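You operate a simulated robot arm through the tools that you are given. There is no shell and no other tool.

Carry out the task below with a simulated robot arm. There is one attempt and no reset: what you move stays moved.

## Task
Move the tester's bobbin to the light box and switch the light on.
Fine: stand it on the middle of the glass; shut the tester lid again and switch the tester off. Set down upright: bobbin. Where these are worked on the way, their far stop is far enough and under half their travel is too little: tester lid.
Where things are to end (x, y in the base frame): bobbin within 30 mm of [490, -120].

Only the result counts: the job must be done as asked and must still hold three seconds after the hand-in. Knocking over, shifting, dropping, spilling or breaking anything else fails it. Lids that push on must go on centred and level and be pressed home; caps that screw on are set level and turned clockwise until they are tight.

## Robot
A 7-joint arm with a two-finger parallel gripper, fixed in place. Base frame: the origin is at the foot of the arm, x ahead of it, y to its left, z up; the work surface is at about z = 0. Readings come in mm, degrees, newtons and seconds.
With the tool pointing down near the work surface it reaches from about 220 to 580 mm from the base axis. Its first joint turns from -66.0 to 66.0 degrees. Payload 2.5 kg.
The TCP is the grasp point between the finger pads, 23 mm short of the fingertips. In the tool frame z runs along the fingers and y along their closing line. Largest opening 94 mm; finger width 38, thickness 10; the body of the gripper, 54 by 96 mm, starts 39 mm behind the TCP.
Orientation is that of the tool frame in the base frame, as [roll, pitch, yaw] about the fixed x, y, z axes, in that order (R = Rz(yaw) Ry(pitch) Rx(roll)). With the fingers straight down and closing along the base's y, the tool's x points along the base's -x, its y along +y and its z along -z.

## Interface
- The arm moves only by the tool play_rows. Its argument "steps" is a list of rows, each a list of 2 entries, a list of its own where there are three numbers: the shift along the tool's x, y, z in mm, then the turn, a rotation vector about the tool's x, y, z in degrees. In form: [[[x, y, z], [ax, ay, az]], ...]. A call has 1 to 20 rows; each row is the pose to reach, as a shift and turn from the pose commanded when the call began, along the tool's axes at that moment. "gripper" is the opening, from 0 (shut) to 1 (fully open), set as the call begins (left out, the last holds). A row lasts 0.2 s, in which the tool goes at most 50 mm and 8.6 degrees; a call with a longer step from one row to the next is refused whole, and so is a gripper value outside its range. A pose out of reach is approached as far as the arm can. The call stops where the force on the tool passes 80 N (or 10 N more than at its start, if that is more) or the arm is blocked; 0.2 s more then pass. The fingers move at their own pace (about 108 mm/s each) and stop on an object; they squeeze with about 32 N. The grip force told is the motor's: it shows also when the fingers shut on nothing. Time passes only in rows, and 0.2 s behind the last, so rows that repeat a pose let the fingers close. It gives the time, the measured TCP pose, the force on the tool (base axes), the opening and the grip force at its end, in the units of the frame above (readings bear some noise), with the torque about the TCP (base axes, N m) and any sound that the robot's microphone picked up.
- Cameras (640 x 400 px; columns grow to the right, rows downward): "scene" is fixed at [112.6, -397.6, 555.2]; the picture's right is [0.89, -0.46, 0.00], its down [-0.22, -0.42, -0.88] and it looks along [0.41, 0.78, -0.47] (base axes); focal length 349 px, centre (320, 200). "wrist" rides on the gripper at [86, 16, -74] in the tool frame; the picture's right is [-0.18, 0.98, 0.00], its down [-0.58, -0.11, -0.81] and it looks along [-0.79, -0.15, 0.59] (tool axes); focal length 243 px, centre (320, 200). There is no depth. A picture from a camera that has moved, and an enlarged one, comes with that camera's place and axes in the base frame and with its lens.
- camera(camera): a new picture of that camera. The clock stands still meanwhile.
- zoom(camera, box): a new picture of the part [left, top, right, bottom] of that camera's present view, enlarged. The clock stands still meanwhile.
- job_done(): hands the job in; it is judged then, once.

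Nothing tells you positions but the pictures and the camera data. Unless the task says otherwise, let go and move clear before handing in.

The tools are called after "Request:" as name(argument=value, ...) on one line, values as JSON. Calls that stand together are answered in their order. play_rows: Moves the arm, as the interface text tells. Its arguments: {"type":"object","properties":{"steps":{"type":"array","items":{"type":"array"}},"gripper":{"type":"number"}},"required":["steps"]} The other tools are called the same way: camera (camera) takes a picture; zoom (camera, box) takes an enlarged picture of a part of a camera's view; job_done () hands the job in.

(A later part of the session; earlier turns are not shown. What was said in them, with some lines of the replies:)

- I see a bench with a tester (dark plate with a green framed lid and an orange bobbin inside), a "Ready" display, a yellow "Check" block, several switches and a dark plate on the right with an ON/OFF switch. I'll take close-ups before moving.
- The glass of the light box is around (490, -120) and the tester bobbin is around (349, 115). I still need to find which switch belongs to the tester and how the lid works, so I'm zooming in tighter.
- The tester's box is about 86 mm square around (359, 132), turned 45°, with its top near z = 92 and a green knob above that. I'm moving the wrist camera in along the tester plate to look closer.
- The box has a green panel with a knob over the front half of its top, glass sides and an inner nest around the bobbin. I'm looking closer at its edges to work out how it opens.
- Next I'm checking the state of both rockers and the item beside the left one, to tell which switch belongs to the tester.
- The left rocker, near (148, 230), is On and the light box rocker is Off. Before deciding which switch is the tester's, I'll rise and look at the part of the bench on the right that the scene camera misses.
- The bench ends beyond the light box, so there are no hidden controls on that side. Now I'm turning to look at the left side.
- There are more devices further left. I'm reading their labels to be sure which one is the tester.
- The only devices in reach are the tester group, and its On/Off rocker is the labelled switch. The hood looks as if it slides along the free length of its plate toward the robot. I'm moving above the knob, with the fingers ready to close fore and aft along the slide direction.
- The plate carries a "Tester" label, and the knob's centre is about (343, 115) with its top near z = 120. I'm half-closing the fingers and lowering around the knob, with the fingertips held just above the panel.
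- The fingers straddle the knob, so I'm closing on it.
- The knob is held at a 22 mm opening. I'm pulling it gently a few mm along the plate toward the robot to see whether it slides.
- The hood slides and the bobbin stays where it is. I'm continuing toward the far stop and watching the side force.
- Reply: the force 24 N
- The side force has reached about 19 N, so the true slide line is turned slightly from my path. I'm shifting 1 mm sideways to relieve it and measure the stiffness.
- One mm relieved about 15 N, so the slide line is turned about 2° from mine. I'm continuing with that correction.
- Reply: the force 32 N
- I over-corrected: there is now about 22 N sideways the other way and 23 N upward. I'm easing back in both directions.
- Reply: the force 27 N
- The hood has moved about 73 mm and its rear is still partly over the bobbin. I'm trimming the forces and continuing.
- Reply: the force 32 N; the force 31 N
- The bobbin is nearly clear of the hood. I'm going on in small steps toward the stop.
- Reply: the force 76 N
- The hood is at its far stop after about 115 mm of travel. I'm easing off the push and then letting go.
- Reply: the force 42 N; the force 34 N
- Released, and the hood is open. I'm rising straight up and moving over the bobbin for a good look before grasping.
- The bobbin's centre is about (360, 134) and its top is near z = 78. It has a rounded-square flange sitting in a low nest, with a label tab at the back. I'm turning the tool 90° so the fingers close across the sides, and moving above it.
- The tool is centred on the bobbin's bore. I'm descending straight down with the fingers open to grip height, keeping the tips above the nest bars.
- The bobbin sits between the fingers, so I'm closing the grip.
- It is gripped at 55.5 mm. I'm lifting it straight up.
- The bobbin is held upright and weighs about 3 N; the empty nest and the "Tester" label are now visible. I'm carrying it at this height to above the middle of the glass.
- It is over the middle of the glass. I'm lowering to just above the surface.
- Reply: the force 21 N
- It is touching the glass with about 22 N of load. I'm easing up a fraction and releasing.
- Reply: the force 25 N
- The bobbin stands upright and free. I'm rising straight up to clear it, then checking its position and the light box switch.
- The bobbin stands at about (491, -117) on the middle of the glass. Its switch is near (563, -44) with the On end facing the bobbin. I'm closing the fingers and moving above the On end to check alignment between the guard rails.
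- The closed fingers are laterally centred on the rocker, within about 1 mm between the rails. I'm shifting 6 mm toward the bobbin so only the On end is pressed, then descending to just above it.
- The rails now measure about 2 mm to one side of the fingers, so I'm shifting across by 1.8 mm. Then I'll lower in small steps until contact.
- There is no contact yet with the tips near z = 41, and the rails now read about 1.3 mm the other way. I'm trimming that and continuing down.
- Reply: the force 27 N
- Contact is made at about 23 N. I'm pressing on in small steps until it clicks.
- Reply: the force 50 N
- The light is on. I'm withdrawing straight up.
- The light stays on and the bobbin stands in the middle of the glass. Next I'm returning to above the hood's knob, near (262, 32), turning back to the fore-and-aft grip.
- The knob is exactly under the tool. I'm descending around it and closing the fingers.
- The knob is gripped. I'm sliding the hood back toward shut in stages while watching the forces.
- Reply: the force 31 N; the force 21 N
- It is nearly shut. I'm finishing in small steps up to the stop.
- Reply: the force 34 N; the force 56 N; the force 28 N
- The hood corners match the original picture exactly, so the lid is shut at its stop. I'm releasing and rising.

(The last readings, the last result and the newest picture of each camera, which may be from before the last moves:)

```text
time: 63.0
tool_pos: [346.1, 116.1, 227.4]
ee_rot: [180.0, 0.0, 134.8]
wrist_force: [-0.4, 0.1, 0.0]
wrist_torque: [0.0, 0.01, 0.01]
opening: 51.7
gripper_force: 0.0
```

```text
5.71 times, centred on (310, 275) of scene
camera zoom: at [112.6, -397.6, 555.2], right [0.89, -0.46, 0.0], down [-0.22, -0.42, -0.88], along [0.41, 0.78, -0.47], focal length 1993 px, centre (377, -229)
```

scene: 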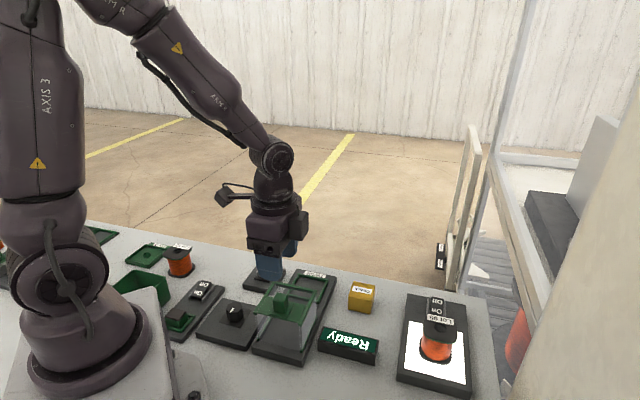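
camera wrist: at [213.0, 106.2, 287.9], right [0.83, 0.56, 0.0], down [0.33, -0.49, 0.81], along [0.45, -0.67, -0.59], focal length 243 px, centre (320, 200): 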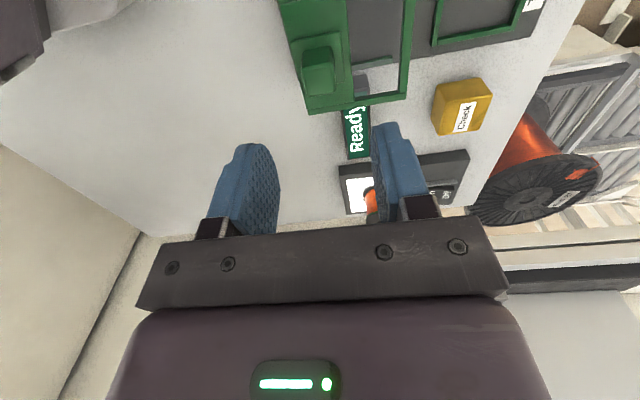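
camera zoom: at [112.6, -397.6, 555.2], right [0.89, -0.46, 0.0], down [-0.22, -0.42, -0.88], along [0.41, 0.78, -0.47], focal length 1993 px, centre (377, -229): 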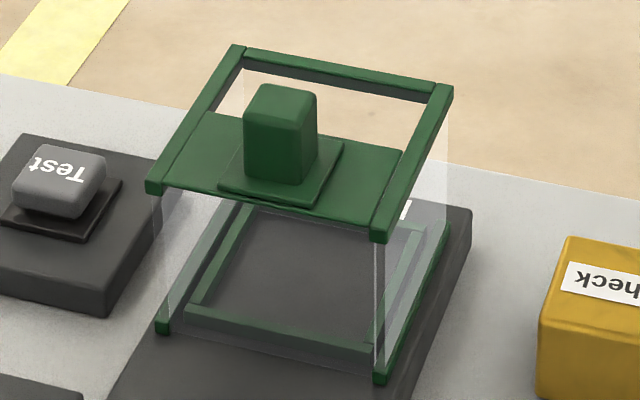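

The lid is shut and the knob is free. Now I'm going to the tester's On/Off rocker, near (152, 219), with its Off end on the far side. I'll close the fingers and move above the Off end for an alignment check.

Request:
play_rows(steps=[[[17.5, -3.4, 0], [0, 0, -7.5]], [[35.1, -6.9, 0], [0, 0, -15]], [[52.7, -10.3, 0], [0, 0, -22.5]], [[70.2, -13.7, 0], [0, 0, -30]], [[87.8, -17.1, 0], [0, 0, -37.5]], [[105.3, -20.6, 0], [0, 0, -45]], [[122.9, -24, 5], [0, 0, -52.5]], [[140.4, -27.4, 12], [0, 0, -60]], [[158, -30.8, 20], [0, 0, -67.5]], [[175.5, -34.3, 30], [0, 0, -75]], [[193.1, -37.7, 40], [0, 0, -82.5]], [[210.6, -41.1, 46], [0, 0, -90]]], gripper=0)

Request:
camera(camera="wrist")

Request:
camera(camera="scene")

```text
time: 65.6
tool_pos: [167.3, 235.6, 179.5]
ee_rot: [179.9, 0.0, -135.2]
wrist_force: [0.2, -0.1, 0.5]
wrist_torque: [0.0, 0.01, 0.02]
opening: 0.0
gripper_force: 32.1
```

```text
taken
camera wrist: at [94.2, 186.1, 254.3], right [-0.56, 0.83, 0.0], down [0.49, 0.33, 0.81], along [0.67, 0.45, -0.59], focal length 243 px, centre (320, 200)
```

wrist: 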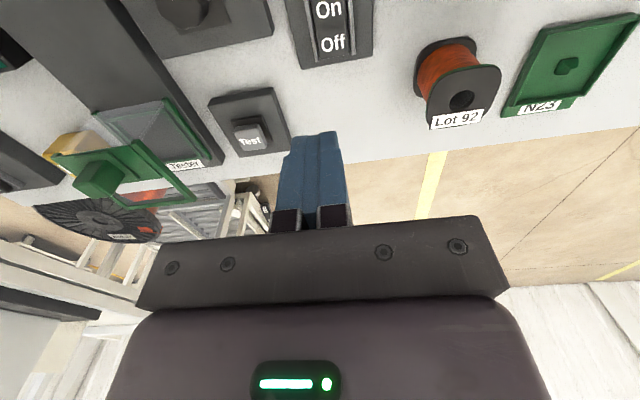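

```text
taken
```

scene: 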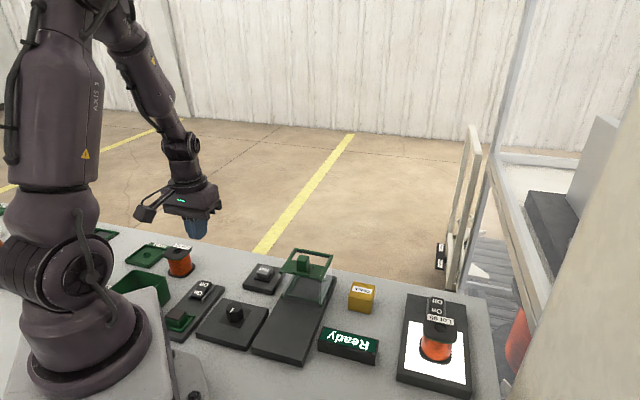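

Request:
zoom(camera="wrist", box=[270, 0, 390, 80])

```text
5.00 times, centred on (330, 40) of wrist
camera zoom: at [94.2, 186.1, 254.3], right [-0.56, 0.83, 0.0], down [0.49, 0.33, 0.81], along [0.67, 0.45, -0.59], focal length 1213 px, centre (270, 1000)
```

zoom: 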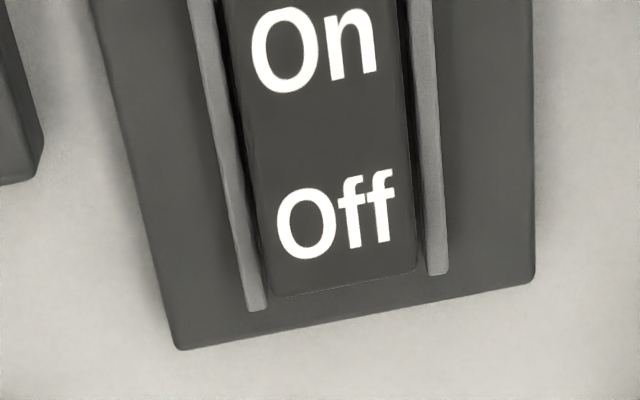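

The Off end of the rocker is about 11 mm to the tool's left. I'm centring over it, with the fingers only over the Off half, and lowering to just above.

Request:
play_rows(steps=[[[-8, 11.3, 10], [0, 0, 0]], [[-8, 11.3, 40], [0, 0, 0]], [[-8, 11.3, 70], [0, 0, 0]], [[-8, 11.3, 95], [0, 0, 0]], [[-8, 11.3, 105], [0, 0, 0]]])

Request:
zoom(camera="wrist", box=[240, 60, 400, 200])

Request:
zoom(camera="scene", box=[150, 240, 240, 330])

```text
time: 66.8
tool_pos: [164.4, 250.0, 75.5]
ee_rot: [-180.0, 0.0, -135.2]
wrist_force: [0.5, 0.8, 0.8]
wrist_torque: [0.01, 0.0, -0.02]
opening: 0.0
gripper_force: 32.1
```

```text
2.86 times, centred on (320, 130) of wrist
camera zoom: at [92.0, 199.5, 148.8], right [-0.56, 0.83, 0.0], down [0.49, 0.33, 0.81], along [0.67, 0.45, -0.59], focal length 693 px, centre (320, 400)
```

zoom: 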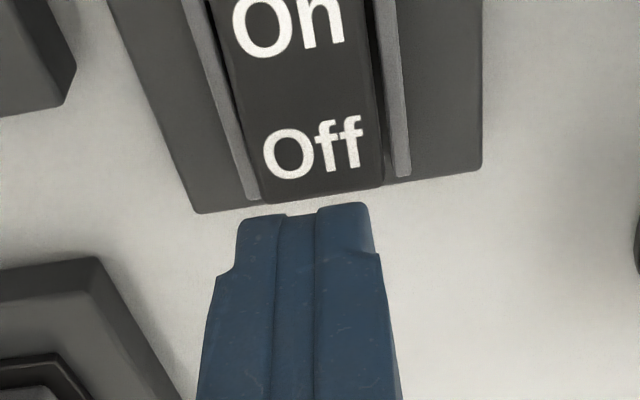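

```text
4.44 times, centred on (195, 285) of scene
camera zoom: at [112.6, -397.6, 555.2], right [0.89, -0.46, 0.0], down [-0.22, -0.42, -0.88], along [0.41, 0.78, -0.47], focal length 1550 px, centre (876, -178)
```

zoom: 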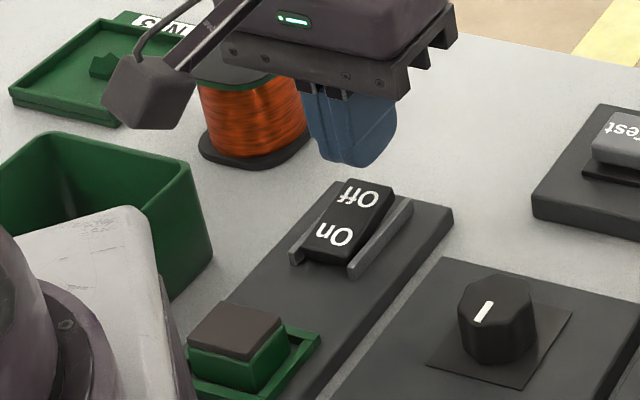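

The Off surface sits lower than I thought, at about z = 30, and the fingers are laterally centred. I'm shifting 5 mm outward so they stay off the pivot, then lowering.

Request:
play_rows(steps=[[[-5, 0, 0], [0, 0, 0]], [[-5, 0, 8], [0, 0, 0]], [[-5, 0, 14], [0, 0, 0]], [[-5, 0, 16], [0, 0, 0]]])

Request:
zoom(camera="wrist", box=[240, 60, 400, 200])

Request:
zoom(camera="scene", box=[170, 255, 240, 325])

```text
time: 67.8
tool_pos: [167.7, 252.8, 58.7]
ee_rot: [-180.0, -0.1, -135.3]
wrist_force: [0.5, -0.4, 0.7]
wrist_torque: [0.0, 0.02, -0.02]
opening: 0.0
gripper_force: 31.5
```

```text
2.86 times, centred on (320, 130) of wrist
camera zoom: at [95.5, 203.4, 133.6], right [-0.56, 0.83, 0.0], down [0.49, 0.33, 0.81], along [0.67, 0.45, -0.59], focal length 693 px, centre (320, 400)
```

zoom: 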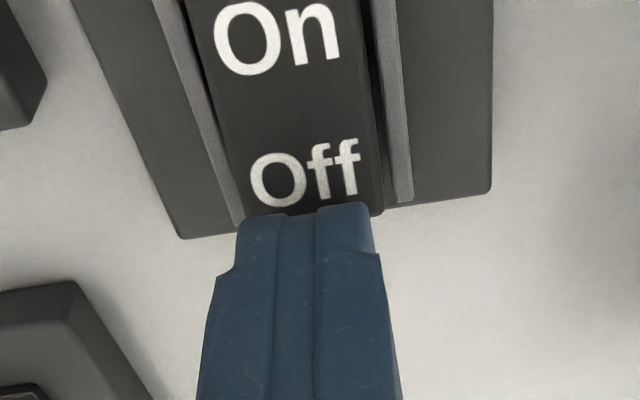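

```text
5.71 times, centred on (205, 290) of scene
camera zoom: at [112.6, -397.6, 555.2], right [0.89, -0.46, 0.0], down [-0.22, -0.42, -0.88], along [0.41, 0.78, -0.47], focal length 1993 px, centre (977, -314)
```

zoom: 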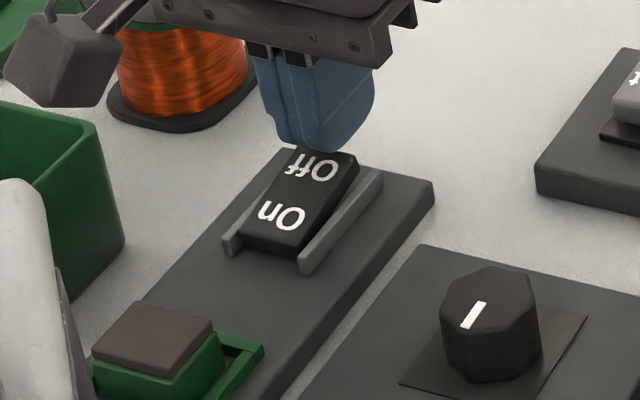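

The fingers are lined up over the Off end. I'm lowering in small steps.

Request:
play_rows(steps=[[[0, 0, 1], [0, 0, 0]], [[0, 0, 2], [0, 0, 0]], [[0, 0, 3], [0, 0, 0]], [[0, 0, 4], [0, 0, 0]]])

```text
time: 68.8
tool_pos: [168.7, 254.4, 55.8]
ee_rot: [-179.9, 0.0, -135.2]
wrist_force: [-0.2, -0.6, 0.1]
wrist_torque: [0.01, 0.02, 0.01]
opening: 0.1
gripper_force: 32.3
```

Request:
play_rows(steps=[[[0, 0, 1], [0, 0, 0]], [[0, 0, 2], [0, 0, 0]], [[0, 0, 3], [0, 0, 0]]])

```text
time: 69.6
tool_pos: [169.3, 252.3, 53.4]
ee_rot: [180.0, -0.1, -135.2]
wrist_force: [0.9, 0.1, 1.2]
wrist_torque: [0.01, 0.02, -0.03]
opening: 0.1
gripper_force: 32.3
```

Request:
play_rows(steps=[[[0, 0, 1], [0, 0, 0]], [[0, 0, 2], [0, 0, 0]]])

Request:
zoom(camera="scene", box=[170, 255, 240, 325])

Request:
zoom(camera="wrist", box=[240, 60, 400, 200])

```text
time: 70.2
tool_pos: [167.7, 252.9, 51.3]
ee_rot: [180.0, 0.0, -135.1]
wrist_force: [-0.4, -0.2, -0.1]
wrist_torque: [0.0, -0.01, -0.01]
opening: 0.0
gripper_force: 31.6
```

```text
5.71 times, centred on (205, 290) of scene
camera zoom: at [112.6, -397.6, 555.2], right [0.89, -0.46, 0.0], down [-0.22, -0.42, -0.88], along [0.41, 0.78, -0.47], focal length 1993 px, centre (977, -314)
```

zoom: 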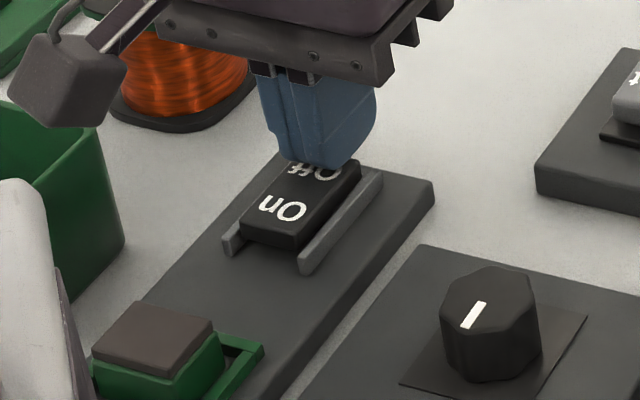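

```text
2.86 times, centred on (320, 130) of wrist
camera zoom: at [95.1, 203.0, 125.7], right [-0.56, 0.83, 0.0], down [0.49, 0.33, 0.81], along [0.67, 0.45, -0.59], focal length 693 px, centre (320, 400)
```

zoom: 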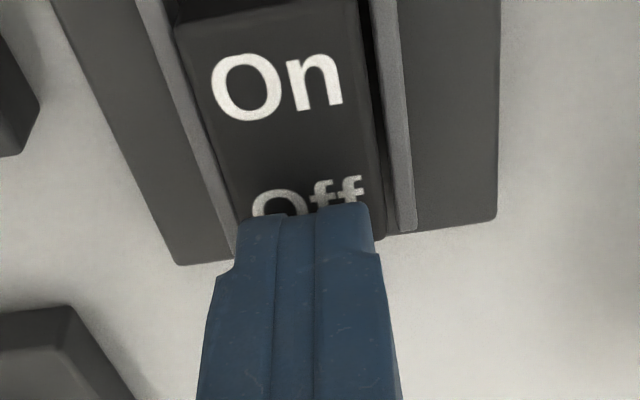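

The rocker may already be moving. I'm checking the Ready display and the rocker's state.

Request:
camera(camera="scene")

Request:
zoom(camera="scene", box=[180, 275, 230, 310])

```text
taken
```

scene: 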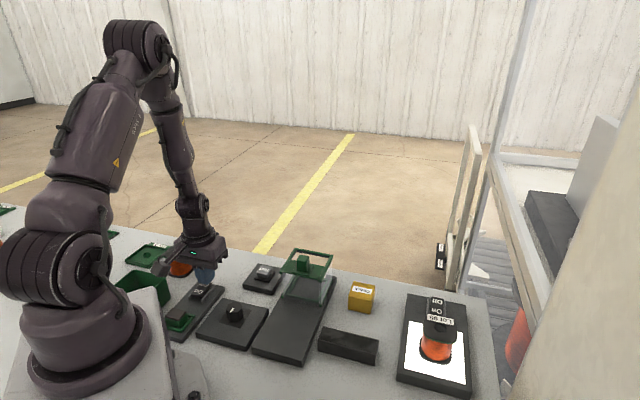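

```text
11.43 times, centred on (205, 292) of scene
camera zoom: at [112.6, -397.6, 555.2], right [0.89, -0.46, 0.0], down [-0.22, -0.42, -0.88], along [0.41, 0.78, -0.47], focal length 3986 px, centre (1634, -857)
```

zoom: 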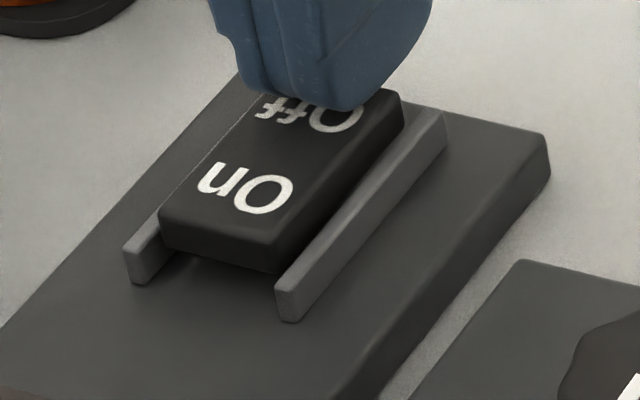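

The Ready display has gone dark, which confirms this is the tester's switch and that it is now off. I'm pressing slightly more to seat the rocker fully.

Request:
play_rows(steps=[[[0, 0, 1], [0, 0, 0]], [[0, 0, 2], [0, 0, 0]]])

Request:
zoom(camera="scene", box=[180, 275, 230, 310])

```text
time: 70.8
tool_pos: [168.0, 251.8, 50.6]
ee_rot: [-179.9, -0.1, -135.3]
wrist_force: [-8.3, -10.5, 63.7]
wrist_torque: [-1.15, 1.02, -0.06]
opening: 0.0
gripper_force: 32.0
```

```text
11.43 times, centred on (205, 292) of scene
camera zoom: at [112.5, -397.8, 555.0], right [0.89, -0.46, 0.0], down [-0.22, -0.42, -0.88], along [0.41, 0.78, -0.47], focal length 3986 px, centre (1634, -857)
```

zoom: 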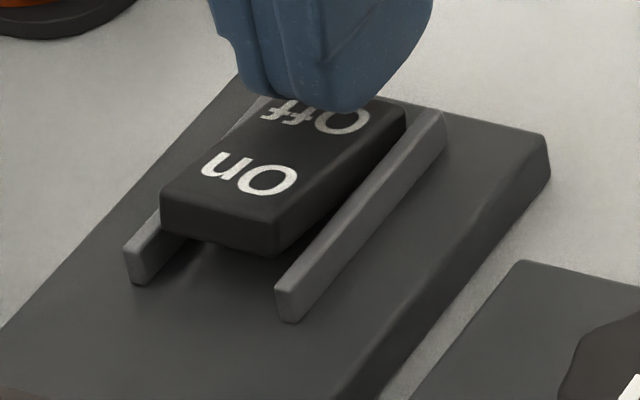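

The rocker is fully over to Off. I'm withdrawing straight up and moving clear.

Request:
play_rows(steps=[[[0, 0, -2], [0, 0, 0]], [[0, 0, -8], [0, 0, 0]], [[0, 0, -35], [0, 0, 0]], [[0, 0, -75], [0, 0, 0]], [[0, 0, -115], [0, 0, 0]], [[0, 0, -155], [0, 0, 0]], [[0, 0, -190], [0, 0, 0]], [[0, 0, -190], [0, 0, 0]], [[0, 0, -190], [0, 0, 0]]])

Request:
camera(camera="scene")

Request:
zoom(camera="scene", box=[150, 255, 250, 345])

Request:
zoom(camera="scene", box=[390, 270, 490, 400])

Request:
zoom(camera="scene", box=[240, 240, 390, 370])

```text
time: 72.8
tool_pos: [168.3, 252.8, 239.5]
ee_rot: [-180.0, -0.1, -135.3]
wrist_force: [-0.1, 0.1, -0.3]
wrist_torque: [0.01, 0.03, 0.01]
opening: 0.0
gripper_force: 31.8
```

```text
taken
```

scene: 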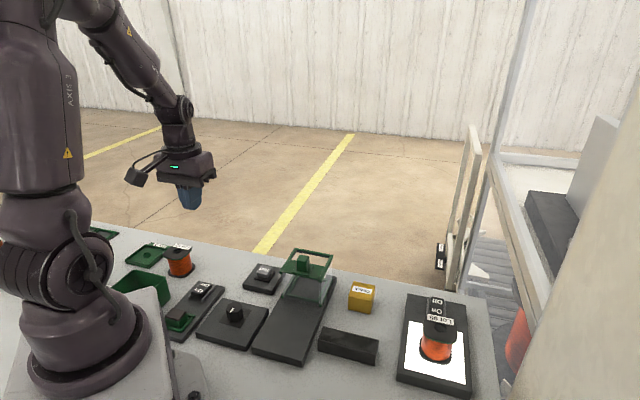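

```text
4.44 times, centred on (200, 300) of scene
camera zoom: at [112.6, -397.6, 555.2], right [0.89, -0.46, 0.0], down [-0.22, -0.42, -0.88], along [0.41, 0.78, -0.47], focal length 1550 px, centre (853, -244)
```

zoom: 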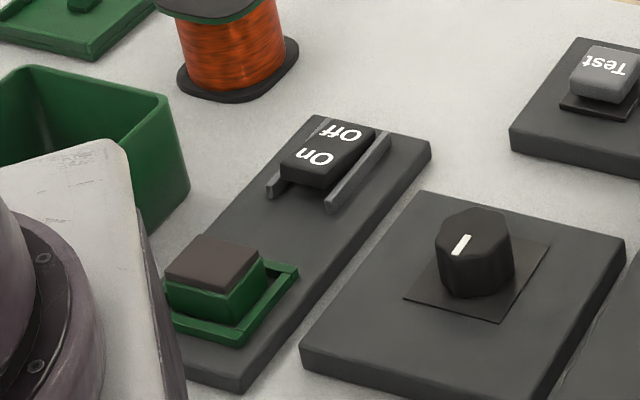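

```text
3.08 times, centred on (440, 335) of scene
camera zoom: at [112.6, -397.6, 555.2], right [0.89, -0.46, 0.0], down [-0.22, -0.42, -0.88], along [0.41, 0.78, -0.47], focal length 1073 px, centre (-49, -215)
```

zoom: 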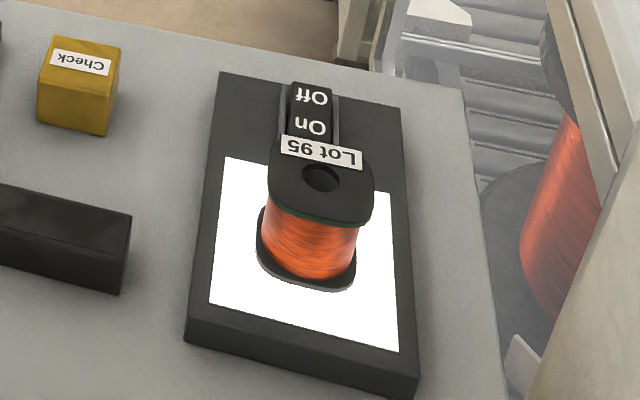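

```text
3.08 times, centred on (315, 305) of scene
camera zoom: at [112.6, -397.6, 555.2], right [0.89, -0.46, 0.0], down [-0.22, -0.42, -0.88], along [0.41, 0.78, -0.47], focal length 1073 px, centre (335, -123)
```

zoom: 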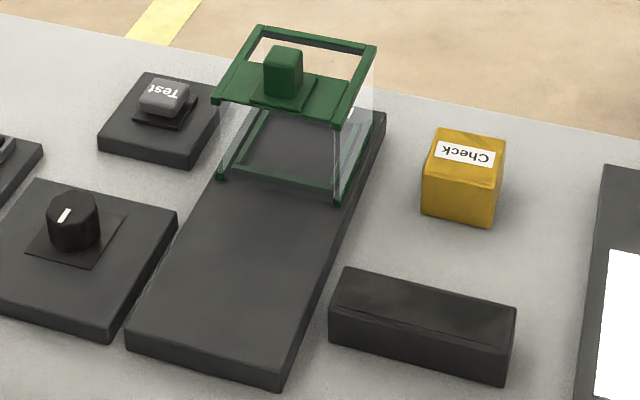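

Everything is as asked. The bobbin stands upright on the middle of the lit glass at about (491, -117), the tester lid is shut at its stop, and the tester is off with its Ready display dark. The arm is clear, so I'm handing in.

Request:
job_done()

```text
The job is handed in.
```

The job is done and handed in; no verdict on the result has come back. As of the last pictures:

- **Bobbin:** the tester's bobbin (Lot 95) stands upright on the middle of the light box glass, at about (491, -117). That is within 30 mm of the target.
- **Light box:** it is switched on and the glass is lit.
- **Tester lid:** I slid it open to its far stop to reach the bobbin, then slid it back until it met its shut stop. It looks the same as in the starting picture.
- **Tester:** it is switched off at its On/Off rocker, and the "Ready" display went dark when I pressed it.

Nothing else on the bench looks moved, and the arm is raised clear of everything.
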